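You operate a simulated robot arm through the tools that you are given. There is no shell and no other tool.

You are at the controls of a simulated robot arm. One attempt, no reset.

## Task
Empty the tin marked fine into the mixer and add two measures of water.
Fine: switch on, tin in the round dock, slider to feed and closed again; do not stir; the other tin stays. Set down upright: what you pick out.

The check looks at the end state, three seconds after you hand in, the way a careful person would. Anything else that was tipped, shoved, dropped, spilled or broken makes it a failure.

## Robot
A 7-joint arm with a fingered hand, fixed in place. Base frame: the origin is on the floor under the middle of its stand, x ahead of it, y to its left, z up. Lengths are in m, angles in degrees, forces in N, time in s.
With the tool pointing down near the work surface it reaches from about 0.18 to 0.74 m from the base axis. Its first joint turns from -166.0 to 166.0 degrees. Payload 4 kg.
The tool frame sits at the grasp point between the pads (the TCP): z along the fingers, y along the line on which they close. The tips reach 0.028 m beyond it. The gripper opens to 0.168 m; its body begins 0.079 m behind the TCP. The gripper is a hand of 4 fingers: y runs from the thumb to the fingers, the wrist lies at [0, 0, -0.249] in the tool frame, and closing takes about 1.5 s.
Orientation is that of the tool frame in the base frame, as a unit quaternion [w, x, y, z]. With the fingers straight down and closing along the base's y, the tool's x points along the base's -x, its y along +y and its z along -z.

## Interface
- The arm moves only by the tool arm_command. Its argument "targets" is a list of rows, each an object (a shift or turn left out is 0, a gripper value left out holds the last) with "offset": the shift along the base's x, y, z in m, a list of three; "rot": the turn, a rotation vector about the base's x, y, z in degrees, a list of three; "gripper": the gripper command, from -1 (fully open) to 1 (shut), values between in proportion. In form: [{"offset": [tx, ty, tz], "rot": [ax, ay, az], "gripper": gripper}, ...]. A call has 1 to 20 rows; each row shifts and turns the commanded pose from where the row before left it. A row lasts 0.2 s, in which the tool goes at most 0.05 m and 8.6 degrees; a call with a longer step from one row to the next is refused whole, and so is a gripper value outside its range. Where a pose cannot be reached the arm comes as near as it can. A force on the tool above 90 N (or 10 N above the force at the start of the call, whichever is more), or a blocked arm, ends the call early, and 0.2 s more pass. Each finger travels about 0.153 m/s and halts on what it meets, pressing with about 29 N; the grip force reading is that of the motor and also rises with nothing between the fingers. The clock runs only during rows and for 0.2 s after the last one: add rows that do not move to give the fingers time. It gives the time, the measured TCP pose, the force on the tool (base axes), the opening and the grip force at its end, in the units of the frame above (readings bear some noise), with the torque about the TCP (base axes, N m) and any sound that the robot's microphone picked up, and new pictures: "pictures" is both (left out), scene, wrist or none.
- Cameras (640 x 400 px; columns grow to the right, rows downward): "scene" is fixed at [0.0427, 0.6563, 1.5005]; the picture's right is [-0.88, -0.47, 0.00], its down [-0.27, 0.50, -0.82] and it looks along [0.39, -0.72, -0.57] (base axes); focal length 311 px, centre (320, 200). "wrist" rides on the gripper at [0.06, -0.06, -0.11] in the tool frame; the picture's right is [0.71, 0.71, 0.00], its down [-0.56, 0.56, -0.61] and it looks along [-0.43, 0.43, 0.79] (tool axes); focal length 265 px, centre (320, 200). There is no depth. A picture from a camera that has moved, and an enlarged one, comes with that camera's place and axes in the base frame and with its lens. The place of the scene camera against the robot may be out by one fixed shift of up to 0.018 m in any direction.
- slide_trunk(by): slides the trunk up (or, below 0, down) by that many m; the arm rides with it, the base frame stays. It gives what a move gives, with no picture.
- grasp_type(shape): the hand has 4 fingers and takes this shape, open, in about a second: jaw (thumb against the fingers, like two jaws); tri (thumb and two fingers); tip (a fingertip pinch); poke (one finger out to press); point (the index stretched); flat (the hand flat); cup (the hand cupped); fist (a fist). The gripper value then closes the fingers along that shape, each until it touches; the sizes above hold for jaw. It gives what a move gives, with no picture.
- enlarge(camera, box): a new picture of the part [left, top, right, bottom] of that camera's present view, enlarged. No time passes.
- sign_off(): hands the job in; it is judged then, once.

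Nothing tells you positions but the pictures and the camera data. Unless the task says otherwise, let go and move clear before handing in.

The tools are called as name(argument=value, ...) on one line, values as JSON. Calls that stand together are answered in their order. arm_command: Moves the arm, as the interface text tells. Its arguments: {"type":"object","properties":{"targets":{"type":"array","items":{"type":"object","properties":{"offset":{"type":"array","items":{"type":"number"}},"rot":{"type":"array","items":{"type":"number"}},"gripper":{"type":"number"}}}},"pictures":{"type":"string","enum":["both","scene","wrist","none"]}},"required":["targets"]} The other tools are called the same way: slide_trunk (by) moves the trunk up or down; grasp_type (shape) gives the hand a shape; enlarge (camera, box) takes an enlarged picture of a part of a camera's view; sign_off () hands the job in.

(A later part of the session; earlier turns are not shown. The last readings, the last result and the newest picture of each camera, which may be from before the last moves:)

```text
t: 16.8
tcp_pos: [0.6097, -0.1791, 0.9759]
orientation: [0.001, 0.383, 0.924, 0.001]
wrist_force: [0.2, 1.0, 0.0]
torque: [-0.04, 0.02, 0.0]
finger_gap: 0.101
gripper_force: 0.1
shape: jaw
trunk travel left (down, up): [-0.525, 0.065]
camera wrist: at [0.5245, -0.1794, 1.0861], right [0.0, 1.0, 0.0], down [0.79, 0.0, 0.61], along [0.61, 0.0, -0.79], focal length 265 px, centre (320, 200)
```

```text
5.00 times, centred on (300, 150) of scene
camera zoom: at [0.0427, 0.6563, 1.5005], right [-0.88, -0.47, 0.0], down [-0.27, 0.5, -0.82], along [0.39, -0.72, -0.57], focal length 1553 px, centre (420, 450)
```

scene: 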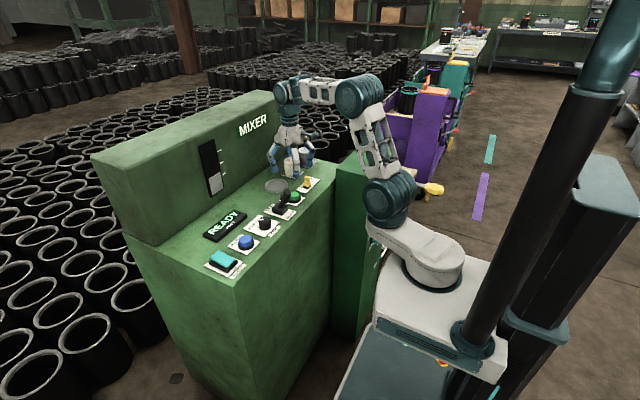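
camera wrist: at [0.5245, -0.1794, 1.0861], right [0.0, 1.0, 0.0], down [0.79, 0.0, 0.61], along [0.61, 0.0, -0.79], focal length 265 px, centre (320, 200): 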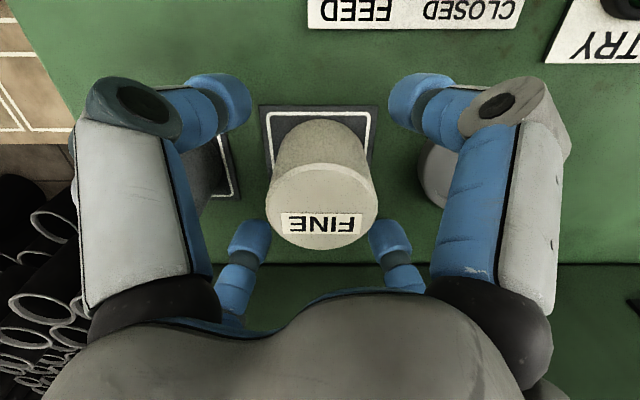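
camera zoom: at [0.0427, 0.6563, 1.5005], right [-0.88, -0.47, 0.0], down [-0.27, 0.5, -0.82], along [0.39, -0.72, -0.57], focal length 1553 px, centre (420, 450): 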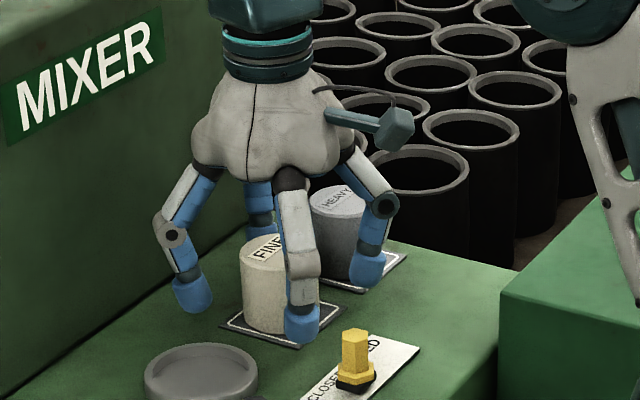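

Fingers straddle the tin symmetrically, with the tips around z≈0.94, above the surface. I'll close on the tin now.

arm_command(targets=[{"offset": [0, 0, 0], "gripper": 0.2}, {"offset": [0, 0, 0], "gripper": 0.3}, {"offset": [0, 0, 0], "gripper": 0.4}, {"offset": [0, 0, 0], "gripper": 0.6}, {"offset": [0, 0, 0], "gripper": 1}, {"offset": [0, 0, 0]}, {"offset": [0, 0, 0]}, {"offset": [0, 0, 0]}], pictures="both")

enlarge(camera="wrist", box=[160, 50, 480, 250])

enlarge(camera="scene", box=[260, 110, 340, 190])

```text
t: 18.6
tcp_pos: [0.6095, -0.1793, 0.9759]
orientation: [0.0, 0.383, 0.924, -0.001]
wrist_force: [-0.6, -0.3, 0.3]
torque: [0.0, -0.02, -0.01]
finger_gap: 0.0487
gripper_force: 29.1
shape: jaw
trunk travel left (down, up): [-0.525, 0.065]
camera wrist: at [0.5247, -0.1794, 1.0863], right [0.0, 1.0, 0.0], down [0.79, 0.0, 0.61], along [0.61, 0.0, -0.79], focal length 265 px, centre (320, 200)
```

scene: 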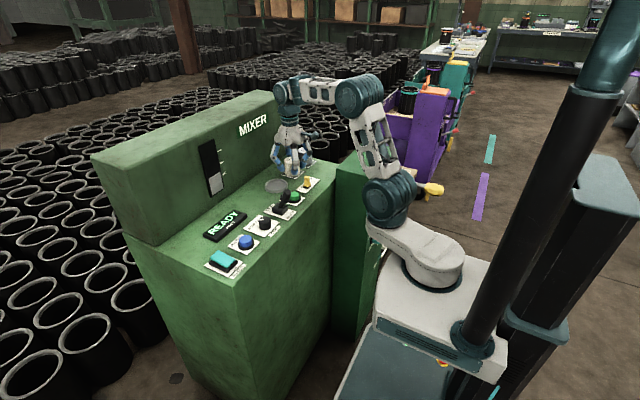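
wrist: 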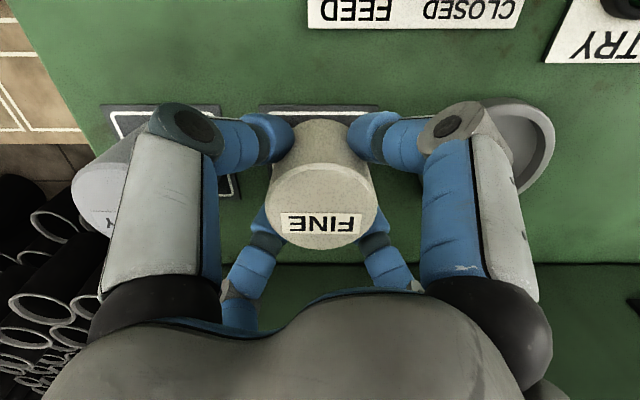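

```text
2.00 times, centred on (320, 150) of wrist
camera zoom: at [0.5247, -0.1794, 1.0863], right [0.0, 1.0, 0.0], down [0.79, 0.0, 0.61], along [0.61, 0.0, -0.79], focal length 531 px, centre (320, 300)
```

zoom: 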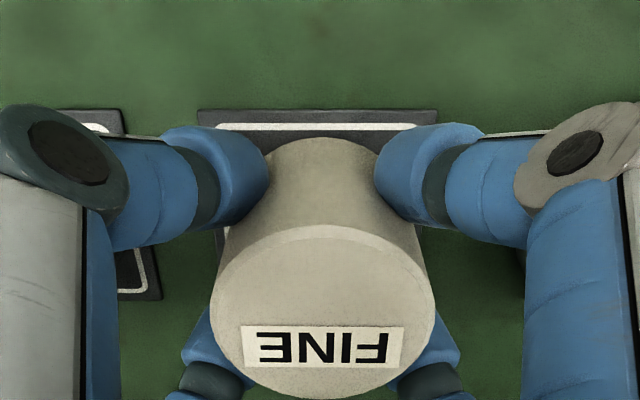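

```text
5.00 times, centred on (300, 150) of scene
camera zoom: at [0.0427, 0.6563, 1.5005], right [-0.88, -0.47, 0.0], down [-0.27, 0.5, -0.82], along [0.39, -0.72, -0.57], focal length 1553 px, centre (420, 450)
```

zoom: 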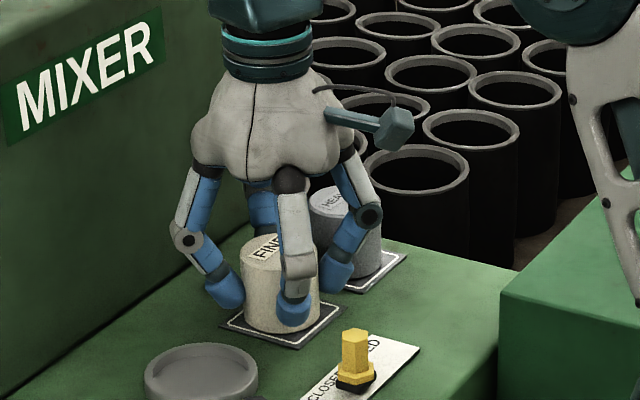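

The grip is firm (29 N), the tin hasn't shifted, and the fingertips sit about 11 mm above its bottom. I'll lift it 6 cm and carry it over the dock.

arm_command(targets=[{"offset": [0, 0, 0.01]}, {"offset": [0, 0, 0.02]}, {"offset": [0, 0, 0.025]}, {"offset": [0, 0, 0]}], pictures="both")

enlarge(camera="wrist", box=[80, 0, 560, 300])

enlarge(camera="scene", box=[260, 110, 340, 190])

```text
t: 19.6
tcp_pos: [0.608, -0.1791, 1.0311]
orientation: [0.0, 0.382, 0.924, 0.0]
wrist_force: [0.7, -0.6, -2.3]
torque: [0.03, -0.02, 0.02]
finger_gap: 0.0488
gripper_force: 28.9
shape: jaw
trunk travel left (down, up): [-0.525, 0.065]
camera wrist: at [0.5241, -0.1787, 1.1413], right [0.0, 1.0, 0.0], down [0.79, 0.0, 0.61], along [0.61, 0.0, -0.79], focal length 265 px, centre (320, 200)
```

scene: 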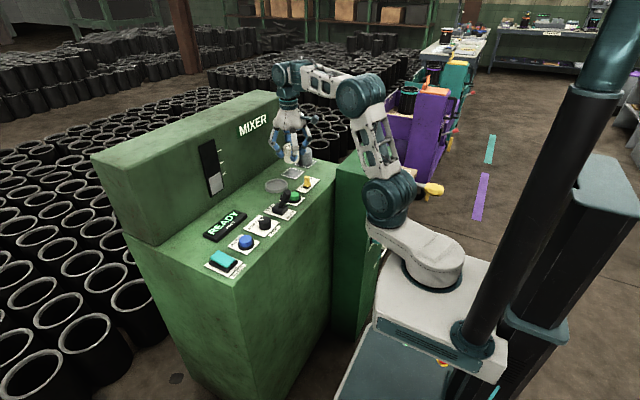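
wrist: 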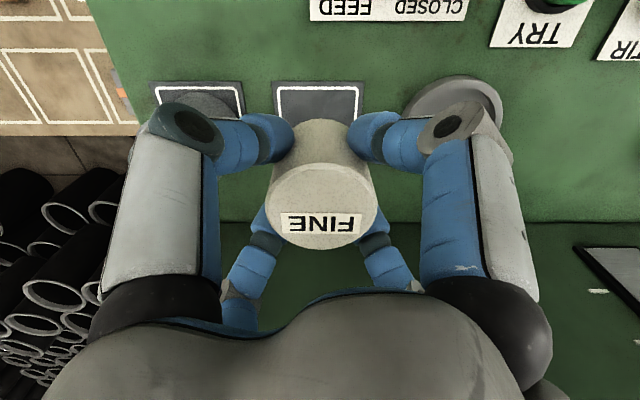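

```text
1.33 times, centred on (320, 150) of wrist
camera zoom: at [0.5241, -0.1787, 1.1413], right [0.0, 1.0, 0.0], down [0.79, 0.0, 0.61], along [0.61, 0.0, -0.79], focal length 354 px, centre (320, 267)
```

zoom: 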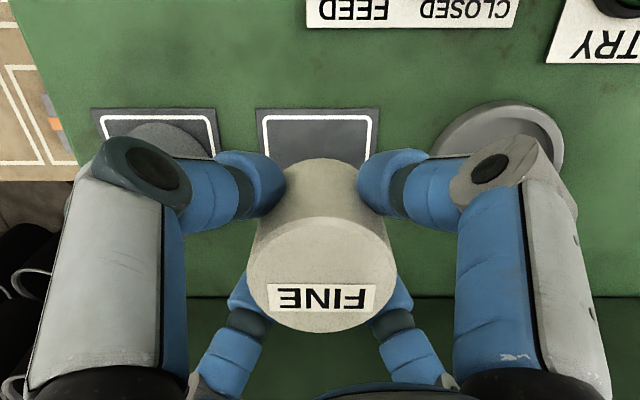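

```text
5.00 times, centred on (300, 150) of scene
camera zoom: at [0.0427, 0.6563, 1.5005], right [-0.88, -0.47, 0.0], down [-0.27, 0.5, -0.82], along [0.39, -0.72, -0.57], focal length 1553 px, centre (420, 450)
```

zoom: 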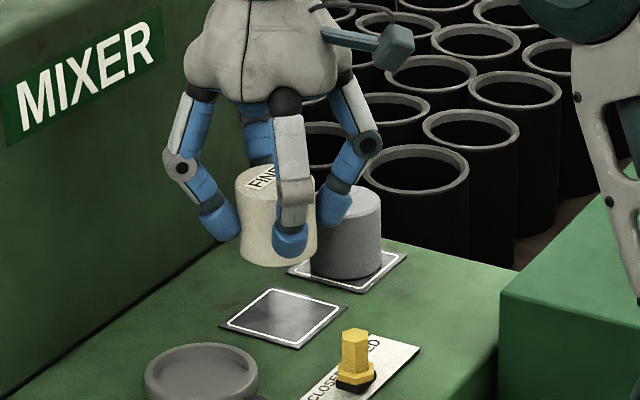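

The tin is lifted, upright. The dock centre measures about (0.6073, -0.0757), so I'll shift by (-0.002, +0.1034) and check alignment before lowering.

arm_command(targets=[{"offset": [-0.0005, 0.0259, 0]}, {"offset": [-0.0005, 0.0259, 0]}, {"offset": [-0.0005, 0.0258, 0]}, {"offset": [-0.0005, 0.0258, 0]}, {"offset": [0, 0, 0]}, {"offset": [0, 0, 0]}], pictures="both")

enlarge(camera="wrist", box=[160, 50, 480, 250])

enlarge(camera="scene", box=[240, 120, 320, 200])

```text
t: 21.0
tcp_pos: [0.6071, -0.0739, 1.0301]
orientation: [0.0, 0.383, 0.924, 0.0]
wrist_force: [-0.5, -0.4, -1.4]
torque: [-0.01, 0.0, 0.05]
finger_gap: 0.0486
gripper_force: 28.4
shape: jaw
trunk travel left (down, up): [-0.525, 0.065]
camera wrist: at [0.5223, -0.0748, 1.1412], right [0.0, 1.0, 0.0], down [0.79, 0.0, 0.61], along [0.61, 0.0, -0.79], focal length 265 px, centre (320, 200)
```

scene: 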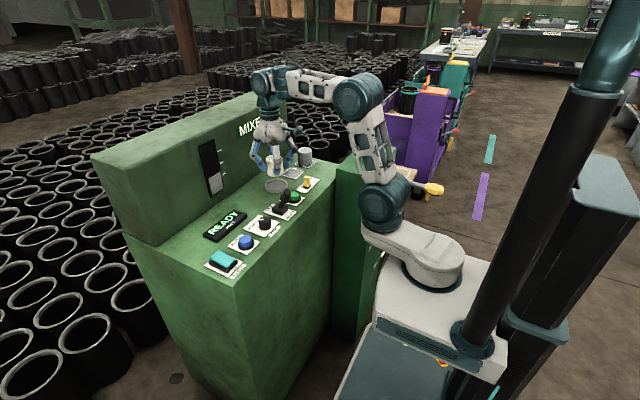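
wrist: 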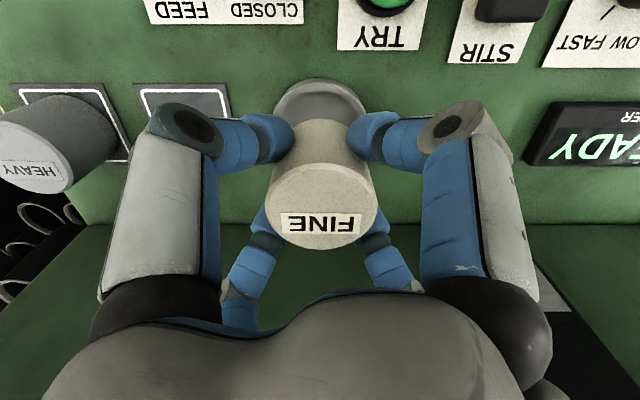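

```text
2.00 times, centred on (320, 150) of wrist
camera zoom: at [0.5223, -0.0748, 1.1412], right [0.0, 1.0, 0.0], down [0.79, 0.0, 0.61], along [0.61, 0.0, -0.79], focal length 531 px, centre (320, 300)
```

zoom: 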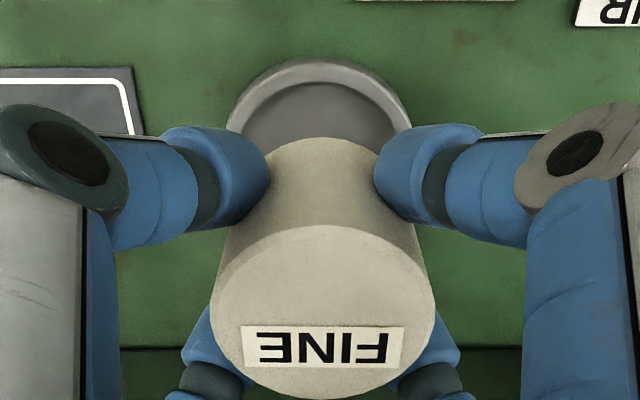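

```text
5.00 times, centred on (280, 160) of scene
camera zoom: at [0.0427, 0.6563, 1.5005], right [-0.88, -0.47, 0.0], down [-0.27, 0.5, -0.82], along [0.39, -0.72, -0.57], focal length 1553 px, centre (520, 400)
```

zoom: 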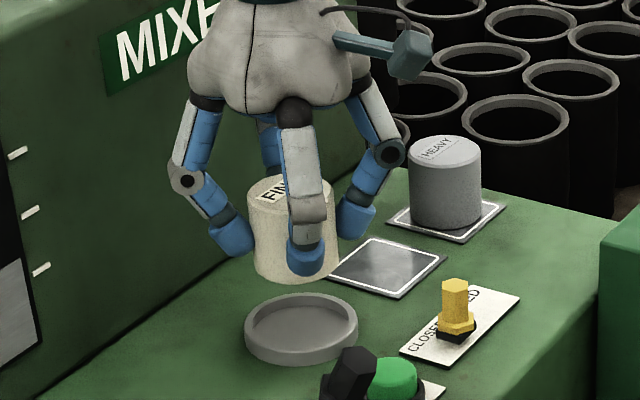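

From both cameras the tin is aligned over the dock within about 1 mm. I'll lower to just above seating height and check.

arm_command(targets=[{"offset": [0, 0, -0.02]}, {"offset": [0, 0, -0.014]}, {"offset": [0, 0, -0.008]}, {"offset": [0, 0, 0]}], pictures="both")

enlarge(camera="wrist", box=[160, 50, 480, 250])

enlarge(camera="scene", box=[240, 130, 320, 210])

```text
t: 22.0
tcp_pos: [0.6078, -0.0758, 0.9887]
orientation: [0.0, 0.383, 0.924, 0.0]
wrist_force: [-0.1, 0.3, -2.0]
torque: [0.01, 0.04, -0.01]
finger_gap: 0.0486
gripper_force: 29.0
shape: jaw
trunk travel left (down, up): [-0.525, 0.065]
camera wrist: at [0.5224, -0.076, 1.0994], right [0.0, 1.0, 0.0], down [0.79, 0.0, 0.61], along [0.61, 0.0, -0.79], focal length 265 px, centre (320, 200)
```

scene: 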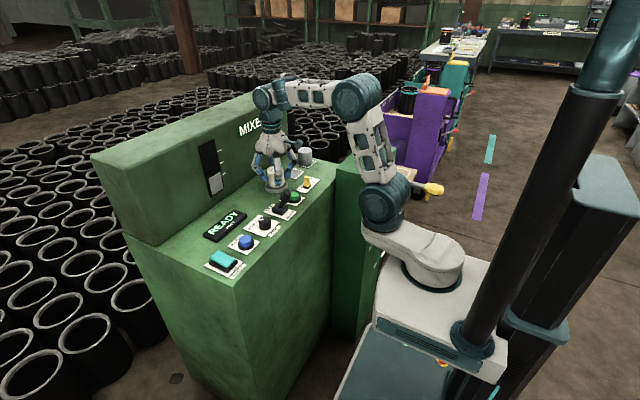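
wrist: 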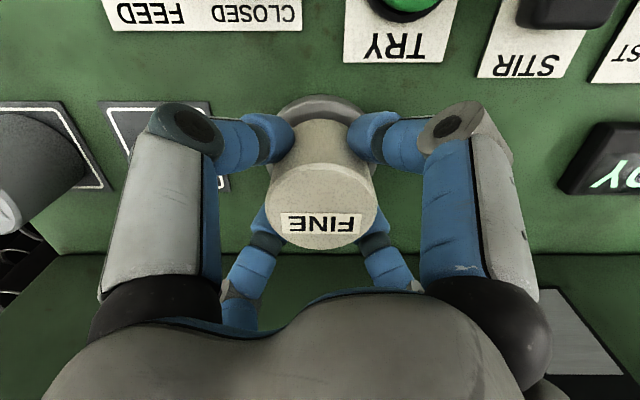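

```text
2.00 times, centred on (320, 150) of wrist
camera zoom: at [0.5224, -0.076, 1.0994], right [0.0, 1.0, 0.0], down [0.79, 0.0, 0.61], along [0.61, 0.0, -0.79], focal length 531 px, centre (320, 300)
```

zoom: 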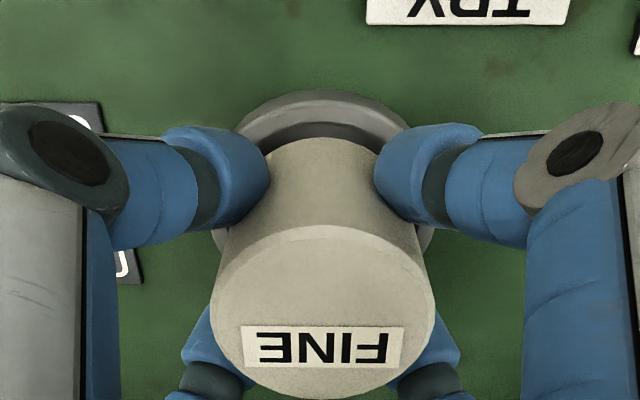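

```text
5.00 times, centred on (280, 170) of scene
camera zoom: at [0.0427, 0.6563, 1.5005], right [-0.88, -0.47, 0.0], down [-0.27, 0.5, -0.82], along [0.39, -0.72, -0.57], focal length 1553 px, centre (520, 350)
```

zoom: 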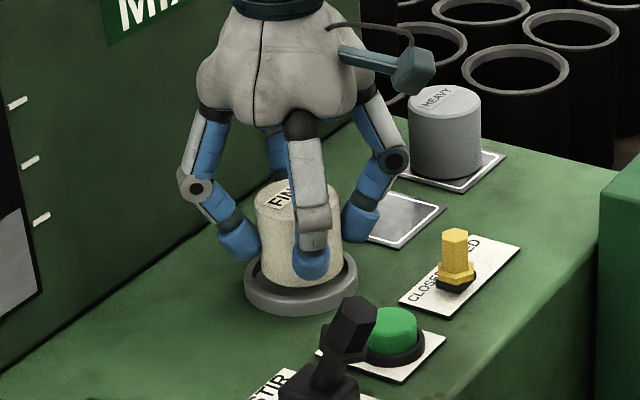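

The tin is centred within the rim. I'll lower it the last centimetre in small steps, watching the force.

arm_command(targets=[{"offset": [0, 0, -0.004]}, {"offset": [0, 0, -0.003]}, {"offset": [0, 0, 0]}], pictures="scene")

arm_command(targets=[{"offset": [0, 0, -0.0025]}, {"offset": [0, 0, 0]}], pictures="scene")

enlarge(camera="scene", box=[240, 130, 320, 210])

```text
t: 22.8
tcp_pos: [0.607, -0.0751, 0.9815]
orientation: [0.0, 0.383, 0.924, 0.0]
wrist_force: [0.1, -0.3, -2.6]
torque: [0.02, 0.01, -0.02]
finger_gap: 0.0488
gripper_force: 28.9
shape: jaw
trunk travel left (down, up): [-0.525, 0.065]
```

scene: 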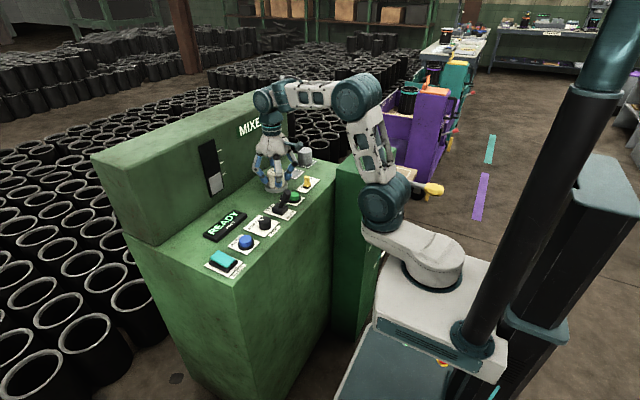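

```text
t: 23.4
tcp_pos: [0.6075, -0.076, 0.9803]
orientation: [0.0, 0.383, 0.924, 0.0]
wrist_force: [-0.1, 0.6, -1.8]
torque: [0.01, 0.0, -0.02]
finger_gap: 0.0488
gripper_force: 28.7
shape: jaw
trunk travel left (down, up): [-0.525, 0.065]
```

scene: 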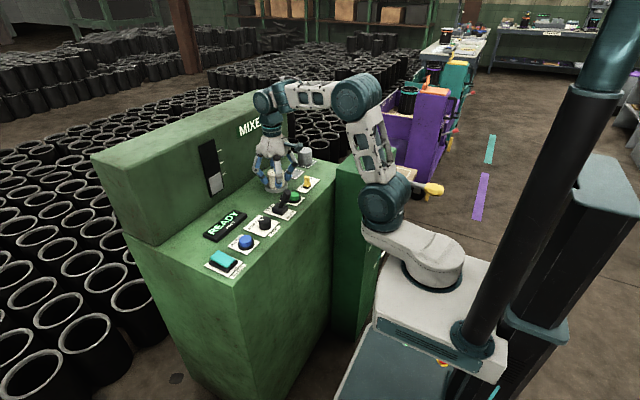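

```text
5.00 times, centred on (280, 170) of scene
camera zoom: at [0.0427, 0.6563, 1.5005], right [-0.88, -0.47, 0.0], down [-0.27, 0.5, -0.82], along [0.39, -0.72, -0.57], focal length 1553 px, centre (520, 350)
```

zoom: 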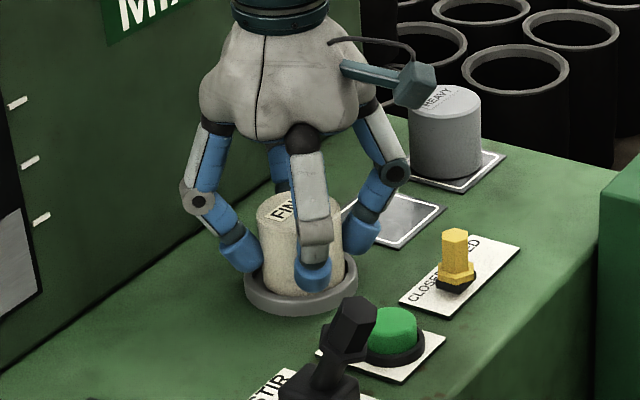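

arm_command(targets=[{"offset": [0, 0, -0.002]}, {"offset": [0, 0, 0]}], pictures="none")

arm_command(targets=[{"offset": [0, 0, -0.002]}, {"offset": [0, 0, 0]}], pictures="none")

```text
t: 24.0
tcp_pos: [0.6073, -0.0757, 0.9774]
orientation: [0.0, 0.383, 0.924, 0.001]
wrist_force: [0.0, 0.2, -0.4]
torque: [-0.01, 0.0, 0.02]
finger_gap: 0.0489
gripper_force: 28.8
shape: jaw
trunk travel left (down, up): [-0.525, 0.065]
```

```text
t: 24.6
tcp_pos: [0.6068, -0.0768, 0.9774]
orientation: [0.003, 0.383, 0.924, 0.001]
wrist_force: [0.6, -0.5, 11.9]
torque: [0.04, 0.0, -0.03]
finger_gap: 0.0488
gripper_force: 29.2
shape: jaw
trunk travel left (down, up): [-0.525, 0.065]
```

The tin touched down in the dock (about 12 N). I'll ease off 2 mm, then open the fingers to release it.

arm_command(targets=[{"offset": [0, 0, 0.002]}, {"offset": [0, 0, 0], "gripper": 0.3}, {"offset": [0, 0, 0], "gripper": 0.1}, {"offset": [0, 0, 0], "gripper": -0.2}, {"offset": [0, 0, 0]}, {"offset": [0, 0, 0]}], pictures="both")

enlarge(camera="wrist", box=[160, 50, 480, 250])

enlarge(camera="scene", box=[240, 130, 320, 210])

```text
t: 26.0
tcp_pos: [0.607, -0.0755, 0.9777]
orientation: [0.0, 0.383, 0.924, 0.0]
wrist_force: [-0.1, -0.3, 0.3]
torque: [-0.02, -0.01, -0.01]
finger_gap: 0.1
gripper_force: 0.1
shape: jaw
trunk travel left (down, up): [-0.525, 0.065]
camera wrist: at [0.5221, -0.076, 1.0879], right [0.0, 1.0, 0.0], down [0.79, 0.0, 0.61], along [0.61, 0.0, -0.79], focal length 265 px, centre (320, 200)
```

scene: 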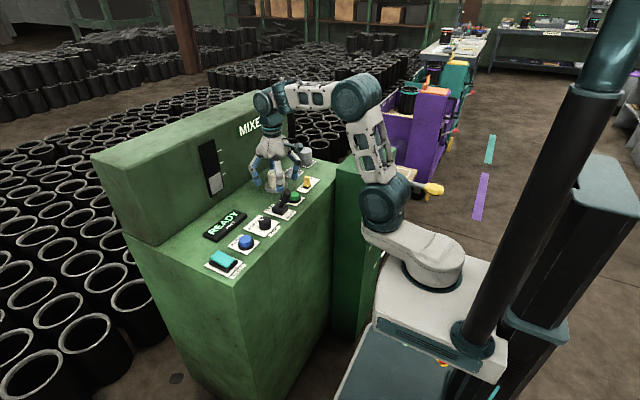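
wrist: 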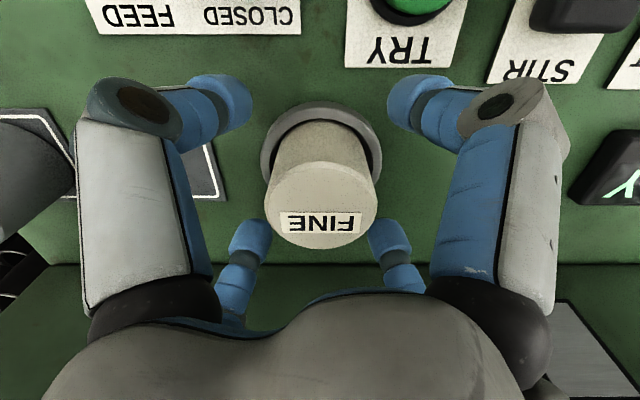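

```text
2.00 times, centred on (320, 150) of wrist
camera zoom: at [0.5221, -0.076, 1.0879], right [0.0, 1.0, 0.0], down [0.79, 0.0, 0.61], along [0.61, 0.0, -0.79], focal length 531 px, centre (320, 300)
```

zoom: 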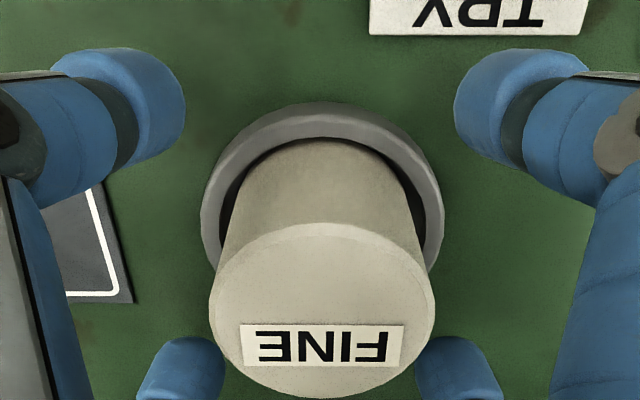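

```text
5.00 times, centred on (280, 170) of scene
camera zoom: at [0.0427, 0.6563, 1.5005], right [-0.88, -0.47, 0.0], down [-0.27, 0.5, -0.82], along [0.39, -0.72, -0.57], focal length 1553 px, centre (520, 350)
```

zoom: 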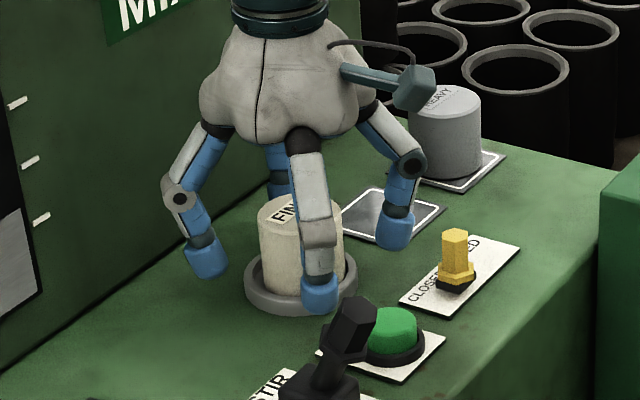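

The tin sits upright and centred in the dock. I'll lift straight up, back off toward the robot, and switch to poke for the slider.

arm_command(targets=[{"offset": [0, 0, 0.02]}, {"offset": [0, 0, 0.03]}, {"offset": [0, 0, 0.035]}, {"offset": [-0.035, 0, 0.01]}, {"offset": [-0.035, 0, 0.01]}, {"offset": [-0.02, 0, 0.01]}, {"offset": [0, 0, 0]}], pictures="none")

grasp_type(shape="poke")

arm_command(targets=[{"offset": [0, 0, 0]}], pictures="both")

enlarge(camera="scene", box=[240, 110, 340, 210])

enlarge(camera="wrist", box=[160, 0, 480, 200])

```text
t: 27.6
tcp_pos: [0.515, -0.0767, 1.0939]
orientation: [0.0, 0.383, 0.924, 0.0]
wrist_force: [-0.5, -0.1, -0.7]
torque: [-0.02, -0.03, -0.01]
finger_gap: 0.1003
gripper_force: 0.0
shape: jaw
trunk travel left (down, up): [-0.525, 0.065]
```

```text
t: 28.5
tcp_pos: [0.5159, -0.0771, 1.0954]
orientation: [0.0, 0.383, 0.924, 0.0]
wrist_force: [0.4, -0.3, -0.3]
torque: [-0.02, -0.02, -0.03]
finger_gap: 0.0001
gripper_force: 0.1
shape: poke
trunk travel left (down, up): [-0.525, 0.065]
```

```text
t: 28.9
tcp_pos: [0.5162, -0.0766, 1.0949]
orientation: [0.0, 0.382, 0.924, 0.0]
wrist_force: [0.3, -0.9, -0.5]
torque: [-0.01, 0.0, 0.01]
finger_gap: 0.0
gripper_force: 0.0
shape: poke
trunk travel left (down, up): [-0.525, 0.065]
camera wrist: at [0.4313, -0.0768, 1.2047], right [0.0, 1.0, 0.0], down [0.79, 0.0, 0.61], along [0.61, 0.0, -0.79], focal length 265 px, centre (320, 200)
```

scene: 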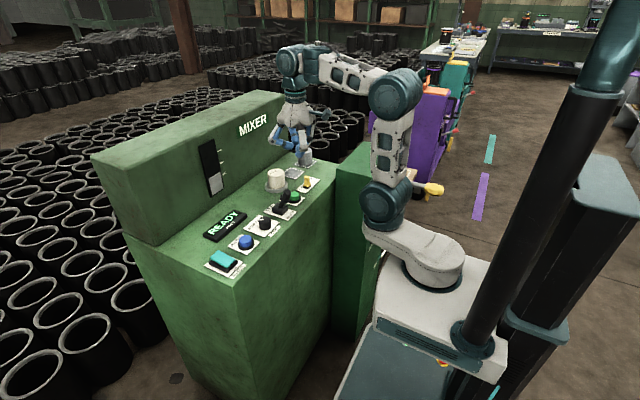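
wrist: 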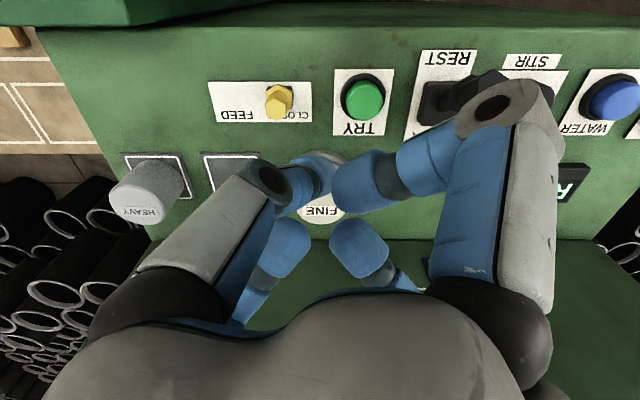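

```text
4.00 times, centred on (290, 160) of scene
camera zoom: at [0.0427, 0.6563, 1.5005], right [-0.88, -0.47, 0.0], down [-0.27, 0.5, -0.82], along [0.39, -0.72, -0.57], focal length 1242 px, centre (440, 360)
```

zoom: 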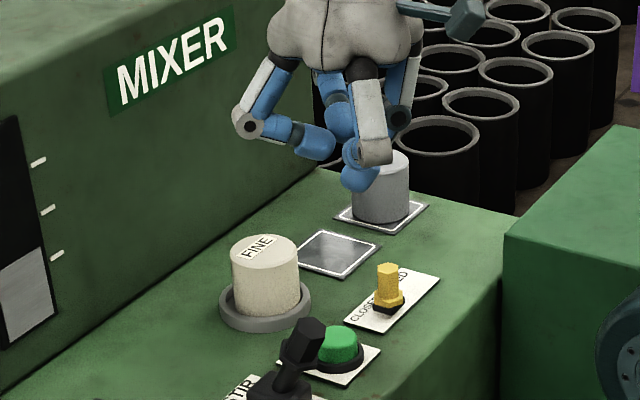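

```text
2.00 times, centred on (320, 100) of wrist
camera zoom: at [0.4313, -0.0768, 1.2047], right [0.0, 1.0, 0.0], down [0.79, 0.0, 0.61], along [0.61, 0.0, -0.79], focal length 531 px, centre (320, 400)
```

zoom: 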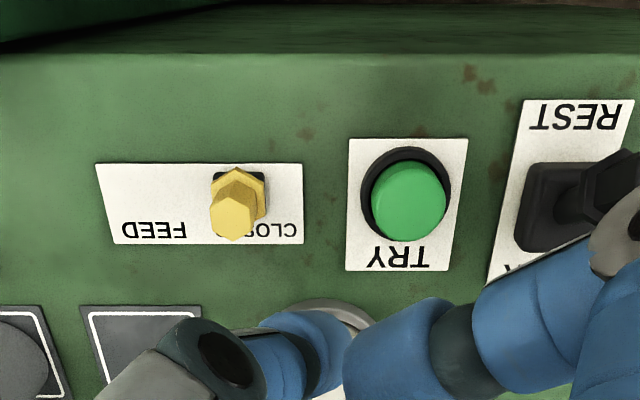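

The tin is seated in the dock. The slider knob is at (0.510, -0.1155, top 0.976) and its plate suggests about 0.046 m travel toward -y. I'll turn another -45° so the poke thumb leans in from -x, across the push direction, and hover on the knob's +y side.

arm_command(targets=[{"offset": [0, 0, 0], "rot": [0, 0, -7.5]}, {"offset": [0, 0, 0], "rot": [0, 0, -7.5]}, {"offset": [0, 0, 0], "rot": [0, 0, -7.5]}, {"offset": [0, 0, 0], "rot": [0, 0, -7.5]}, {"offset": [-0.002, -0.002, 0], "rot": [0, 0, -7.5]}, {"offset": [-0.002, -0.002, 0], "rot": [0, 0, -7.5]}, {"offset": [0, 0, -0.02]}, {"offset": [0, 0, -0.02]}, {"offset": [0, 0, 0]}], pictures="both")

enlarge(camera="scene", box=[260, 110, 340, 210])

enlarge(camera="wrist", box=[160, 50, 480, 250])

```text
t: 30.9
tcp_pos: [0.5128, -0.0803, 1.0537]
orientation: [-0.001, 0.707, 0.707, -0.001]
wrist_force: [0.2, -0.2, -0.3]
torque: [-0.01, 0.0, -0.02]
finger_gap: 0.0
gripper_force: 0.1
shape: poke
trunk travel left (down, up): [-0.525, 0.065]
camera wrist: at [0.453, -0.0198, 1.1638], right [0.71, 0.71, 0.0], down [0.56, -0.56, 0.61], along [0.43, -0.43, -0.79], focal length 265 px, centre (320, 200)
```

scene: 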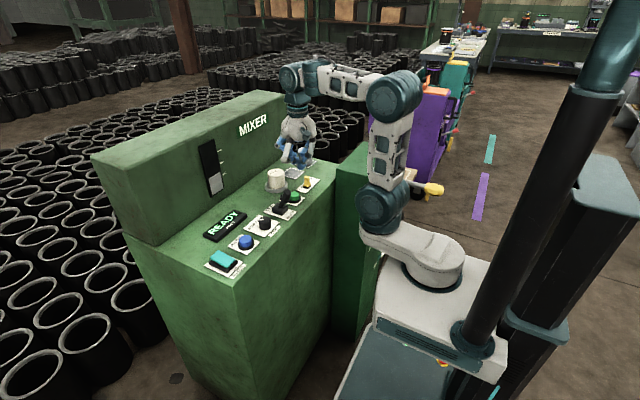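
wrist: 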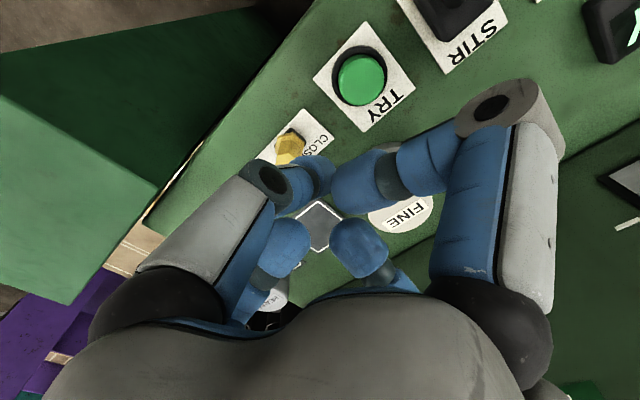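

```text
4.00 times, centred on (300, 160) of scene
camera zoom: at [0.0427, 0.6563, 1.5005], right [-0.88, -0.47, 0.0], down [-0.27, 0.5, -0.82], along [0.39, -0.72, -0.57], focal length 1242 px, centre (400, 360)
```

zoom: 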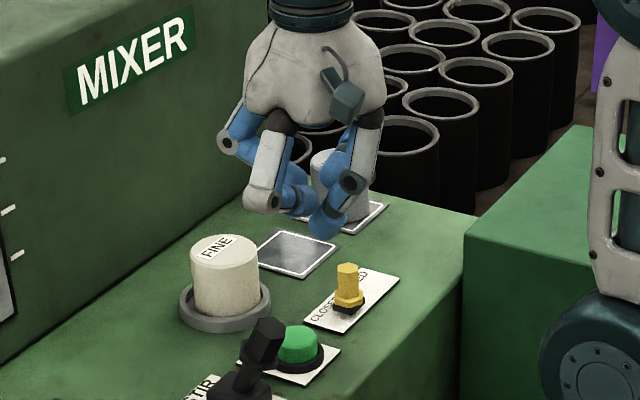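

```text
2.00 times, centred on (320, 150) of wrist
camera zoom: at [0.453, -0.0198, 1.1638], right [0.71, 0.71, 0.0], down [0.56, -0.56, 0.61], along [0.43, -0.43, -0.79], focal length 531 px, centre (320, 300)
```

zoom: 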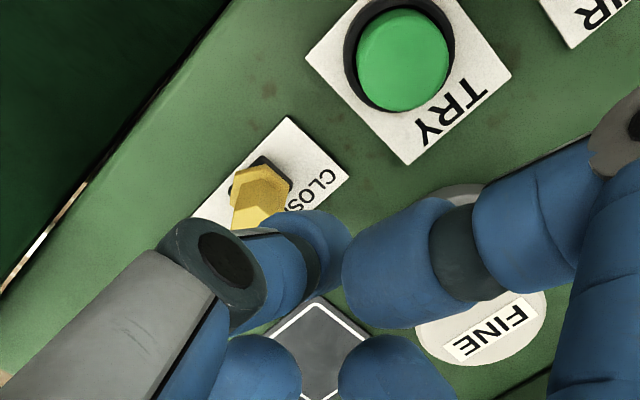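

The fingertip is over the gap between the slider and TRY, clear of both. I'll lower to push height (TCP z≈0.985).

arm_command(targets=[{"offset": [0, 0, -0.025]}, {"offset": [0, 0, -0.025]}, {"offset": [0, 0, -0.015]}, {"offset": [0, 0, -0.004]}, {"offset": [0, 0, 0]}], pictures="both")

enlarge(camera="scene", box=[260, 130, 340, 210])

enlarge(camera="wrist", box=[160, 50, 480, 250])

```text
t: 32.1
tcp_pos: [0.5123, -0.0811, 0.9829]
orientation: [-0.001, 0.707, 0.707, 0.0]
wrist_force: [0.0, 0.5, 0.0]
torque: [0.01, 0.02, 0.0]
finger_gap: 0.0
gripper_force: 0.1
shape: poke
trunk travel left (down, up): [-0.525, 0.065]
camera wrist: at [0.4527, -0.0206, 1.0939], right [0.71, 0.71, 0.0], down [0.56, -0.56, 0.61], along [0.43, -0.43, -0.79], focal length 265 px, centre (320, 200)
```

scene: 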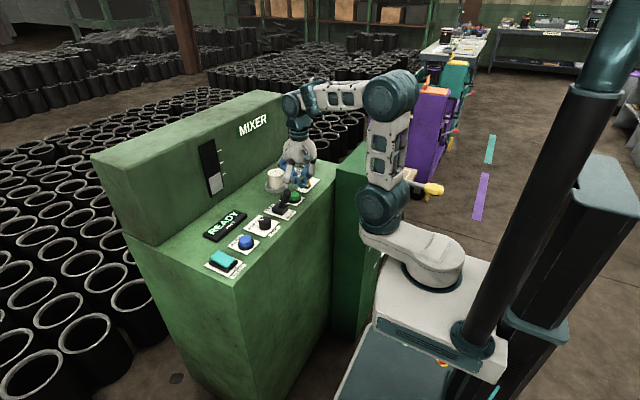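
wrist: 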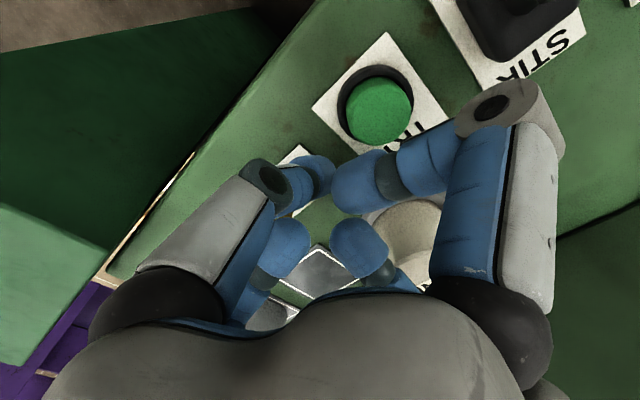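

```text
5.00 times, centred on (300, 170) of scene
camera zoom: at [0.0427, 0.6563, 1.5005], right [-0.88, -0.47, 0.0], down [-0.27, 0.5, -0.82], along [0.39, -0.72, -0.57], focal length 1553 px, centre (420, 350)
```

zoom: 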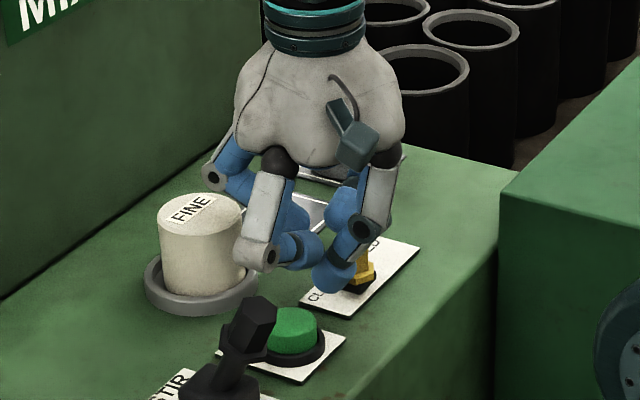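

```text
2.00 times, centred on (320, 150) of wrist
camera zoom: at [0.4527, -0.0206, 1.0939], right [0.71, 0.71, 0.0], down [0.56, -0.56, 0.61], along [0.43, -0.43, -0.79], focal length 531 px, centre (320, 300)
```

zoom: 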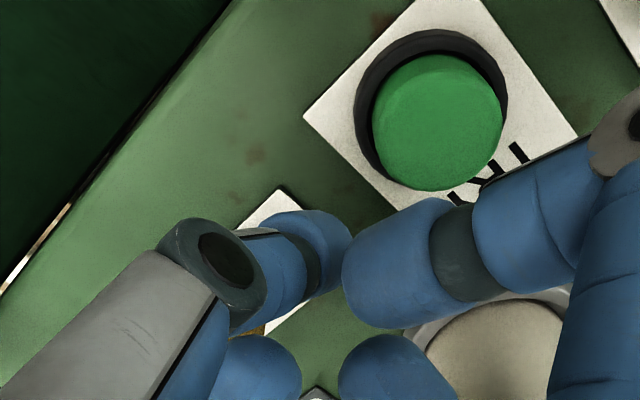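

The fingertip is at knob height, in line with the slider. I'll push toward -y (FEED), watching the force.

arm_command(targets=[{"offset": [0, -0.008, 0]}, {"offset": [0, -0.008, 0]}, {"offset": [0, -0.008, 0]}, {"offset": [0, -0.008, 0]}, {"offset": [0, -0.006, 0]}], pictures="both")

enlarge(camera="scene", box=[260, 130, 340, 210])

enlarge(camera="wrist", box=[160, 50, 480, 250])

```text
t: 33.3
tcp_pos: [0.5128, -0.1175, 0.9846]
orientation: [0.0, 0.707, 0.707, 0.0]
wrist_force: [0.6, -0.1, 0.4]
torque: [0.01, -0.03, -0.03]
finger_gap: 0.0
gripper_force: 0.2
shape: poke
trunk travel left (down, up): [-0.525, 0.065]
camera wrist: at [0.4528, -0.0577, 1.0938], right [0.71, 0.71, 0.0], down [0.56, -0.56, 0.61], along [0.43, -0.43, -0.79], focal length 265 px, centre (320, 200)
```

scene: 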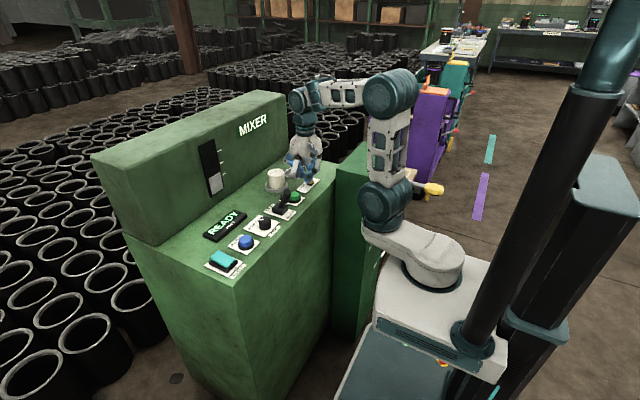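
wrist: 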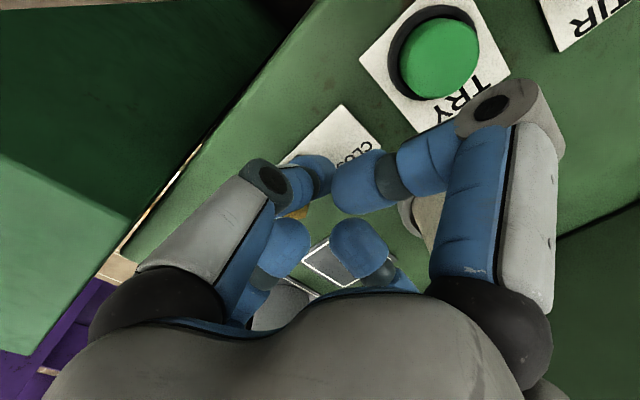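

```text
5.00 times, centred on (300, 170) of scene
camera zoom: at [0.0427, 0.6563, 1.5005], right [-0.88, -0.47, 0.0], down [-0.27, 0.5, -0.82], along [0.39, -0.72, -0.57], focal length 1553 px, centre (420, 350)
```

zoom: 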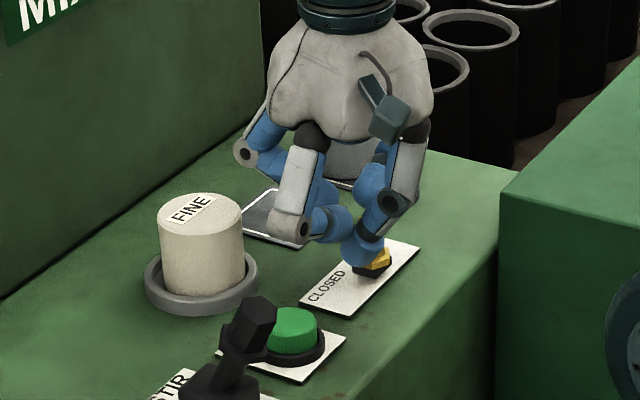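

```text
2.00 times, centred on (320, 150) of wrist
camera zoom: at [0.4528, -0.0577, 1.0938], right [0.71, 0.71, 0.0], down [0.56, -0.56, 0.61], along [0.43, -0.43, -0.79], focal length 531 px, centre (320, 300)
```

zoom: 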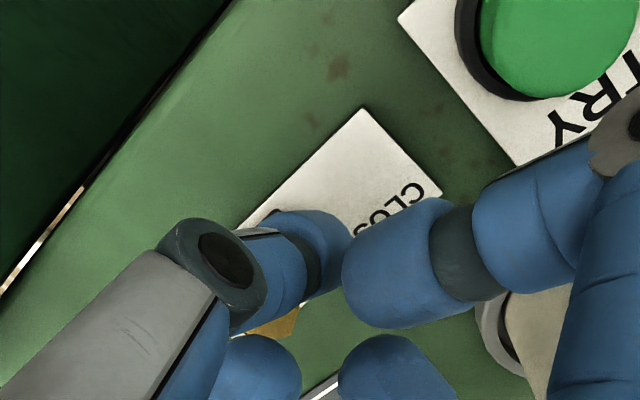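

The slider is moving with the finger and CLOSED is now uncovered. I'll keep pushing to FEED.

arm_command(targets=[{"offset": [0, -0.006, 0]}, {"offset": [0, -0.006, 0]}, {"offset": [0, -0.005, 0]}], pictures="scene")

enlarge(camera="scene", box=[260, 130, 340, 210])

enlarge(camera="scene", box=[180, 130, 280, 250])

```text
t: 34.1
tcp_pos: [0.513, -0.1349, 0.9843]
orientation: [0.0, 0.708, 0.706, 0.001]
wrist_force: [-0.4, 0.2, 0.5]
torque: [0.02, 0.02, 0.02]
finger_gap: 0.0002
gripper_force: 0.0
shape: poke
trunk travel left (down, up): [-0.525, 0.065]
```

scene: 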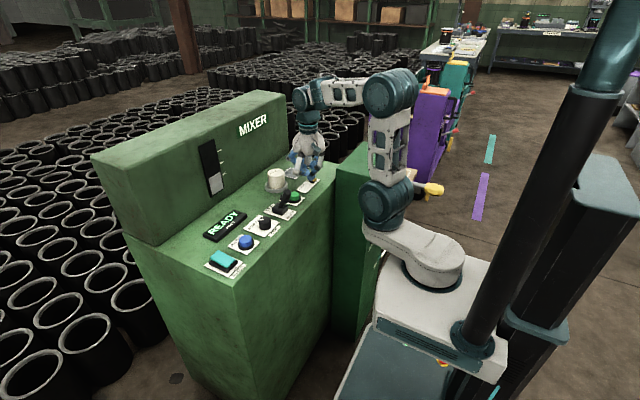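

```text
5.00 times, centred on (300, 170) of scene
camera zoom: at [0.0427, 0.6563, 1.5005], right [-0.88, -0.47, 0.0], down [-0.27, 0.5, -0.82], along [0.39, -0.72, -0.57], focal length 1553 px, centre (420, 350)
```

zoom: 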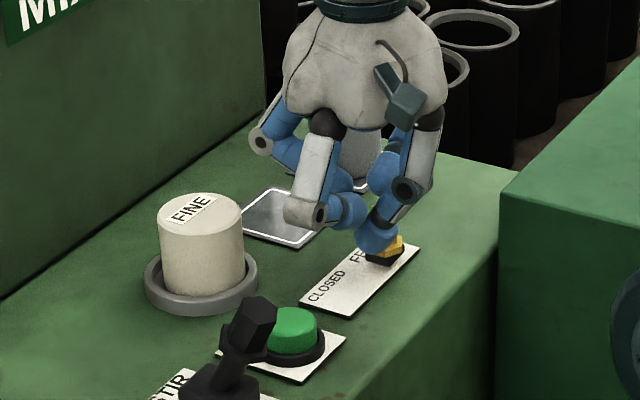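

```text
3.33 times, centred on (230, 190) of scene
camera zoom: at [0.0427, 0.6563, 1.5005], right [-0.88, -0.47, 0.0], down [-0.27, 0.5, -0.82], along [0.39, -0.72, -0.57], focal length 1035 px, centre (620, 233)
```

zoom: 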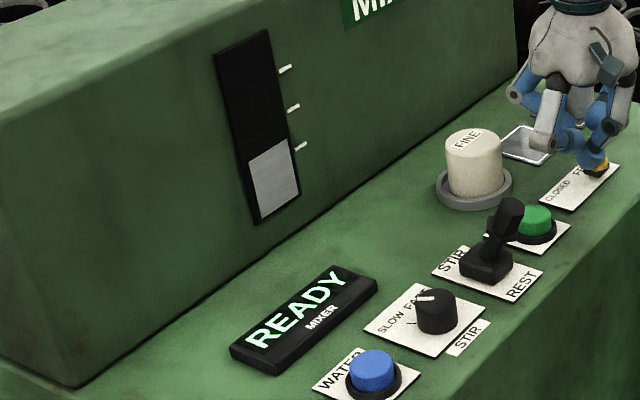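

arm_command(targets=[{"offset": [0, -0.005, 0]}, {"offset": [0, -0.004, 0]}, {"offset": [0, 0, 0]}], pictures="scene")

enlarge(camera="scene", box=[180, 130, 340, 230])

enlarge(camera="scene", box=[280, 140, 340, 200])

```text
t: 34.9
tcp_pos: [0.512, -0.1388, 0.9835]
orientation: [-0.001, 0.705, 0.709, -0.001]
wrist_force: [-1.4, 29.1, 0.3]
torque: [0.44, -0.01, -0.07]
finger_gap: 0.0
gripper_force: 0.1
shape: poke
trunk travel left (down, up): [-0.525, 0.065]
```

scene: 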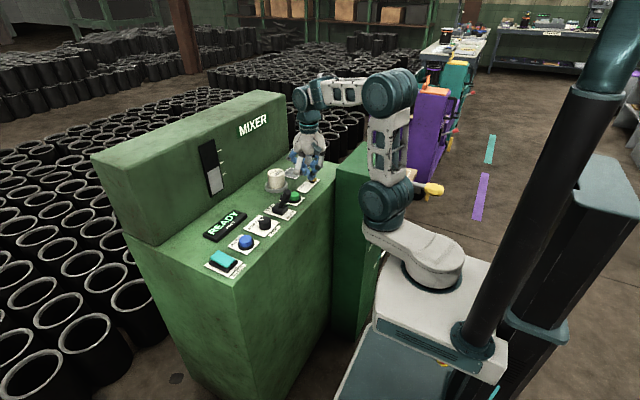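

```text
4.00 times, centred on (260, 180) of scene
camera zoom: at [0.0427, 0.6563, 1.5005], right [-0.88, -0.47, 0.0], down [-0.27, 0.5, -0.82], along [0.39, -0.72, -0.57], focal length 1242 px, centre (560, 280)
```

zoom: 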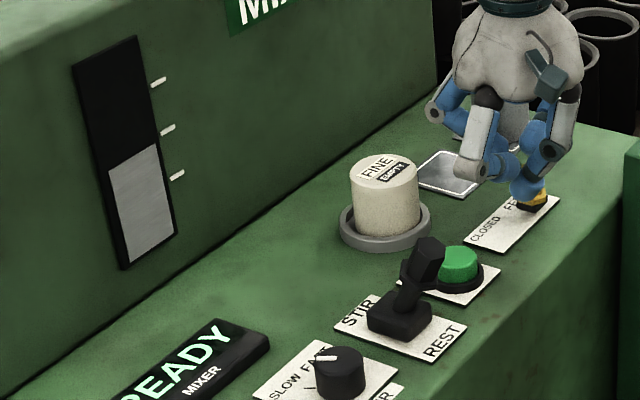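

```text
6.67 times, centred on (310, 170) of scene
camera zoom: at [0.0427, 0.6563, 1.5005], right [-0.88, -0.47, 0.0], down [-0.27, 0.5, -0.82], along [0.39, -0.72, -0.57], focal length 2070 px, centre (387, 400)
```

zoom: 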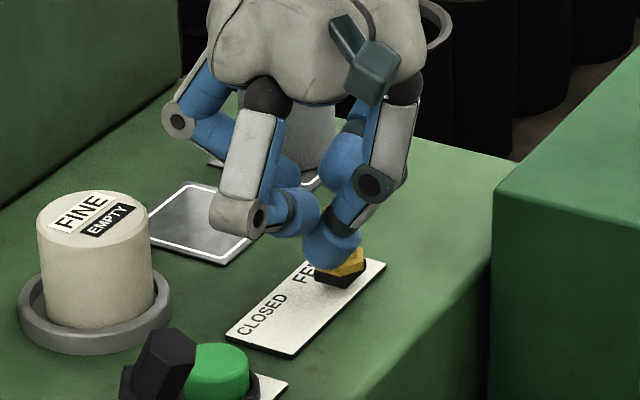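

The tin now shows EMPTY and the gauge rose, so the feed worked; the slider is at its end stop. I'll back off, lift over the knob, and come down on its -y side.

arm_command(targets=[{"offset": [0, 0.012, 0]}, {"offset": [0, 0, 0.025]}, {"offset": [0, 0, 0.03]}, {"offset": [0, -0.035, 0]}, {"offset": [0, -0.031, 0]}, {"offset": [0, 0, 0]}], pictures="both")

enlarge(camera="scene", box=[270, 120, 350, 200])

enlarge(camera="wrist", box=[160, 50, 480, 250])

```text
t: 36.3
tcp_pos: [0.512, -0.1976, 1.0395]
orientation: [0.001, 0.707, 0.707, 0.001]
wrist_force: [-0.1, 0.3, 0.1]
torque: [0.02, 0.04, 0.01]
finger_gap: 0.0004
gripper_force: 0.0
shape: poke
trunk travel left (down, up): [-0.525, 0.065]
camera wrist: at [0.4526, -0.1376, 1.15], right [0.71, 0.71, 0.0], down [0.56, -0.56, 0.61], along [0.43, -0.43, -0.79], focal length 265 px, centre (320, 200)
```

scene: 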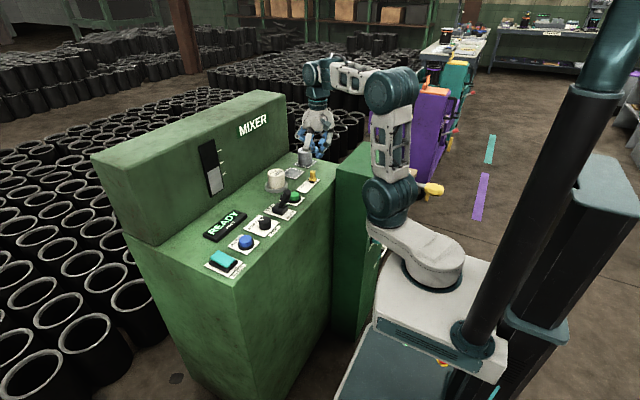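
wrist: 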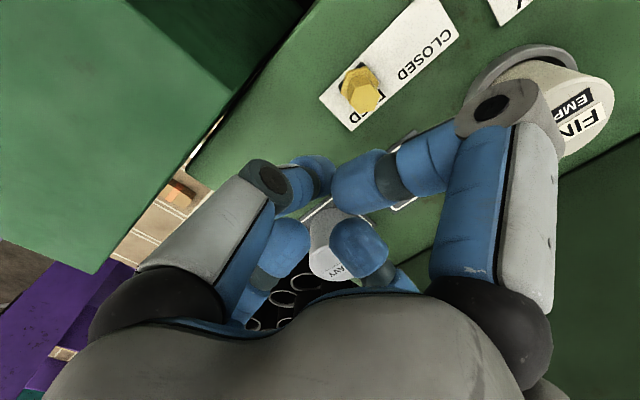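

```text
5.00 times, centred on (310, 160) of scene
camera zoom: at [0.0427, 0.6563, 1.5005], right [-0.88, -0.47, 0.0], down [-0.27, 0.5, -0.82], along [0.39, -0.72, -0.57], focal length 1553 px, centre (370, 400)
```

zoom: 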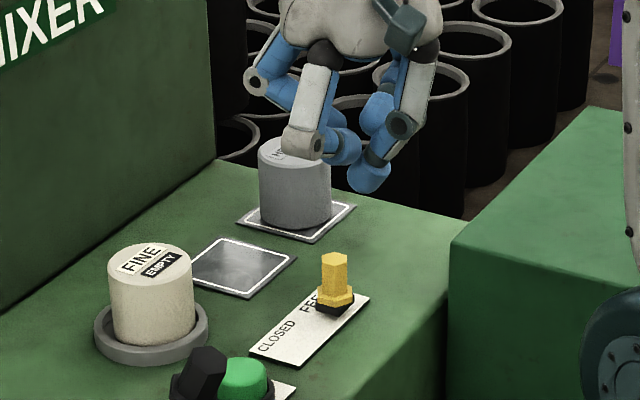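

```text
2.00 times, centred on (320, 150) of wrist
camera zoom: at [0.4526, -0.1376, 1.15], right [0.71, 0.71, 0.0], down [0.56, -0.56, 0.61], along [0.43, -0.43, -0.79], focal length 531 px, centre (320, 300)
```

zoom: 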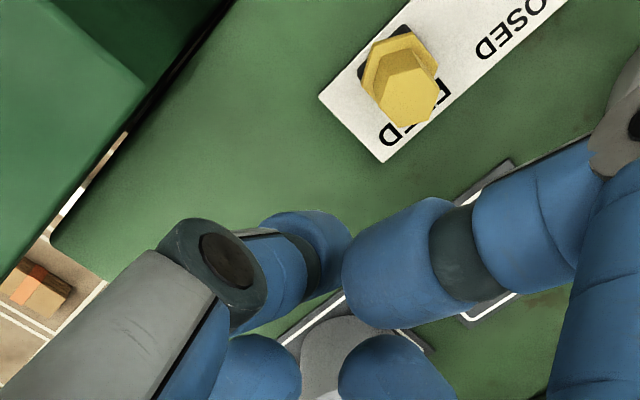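

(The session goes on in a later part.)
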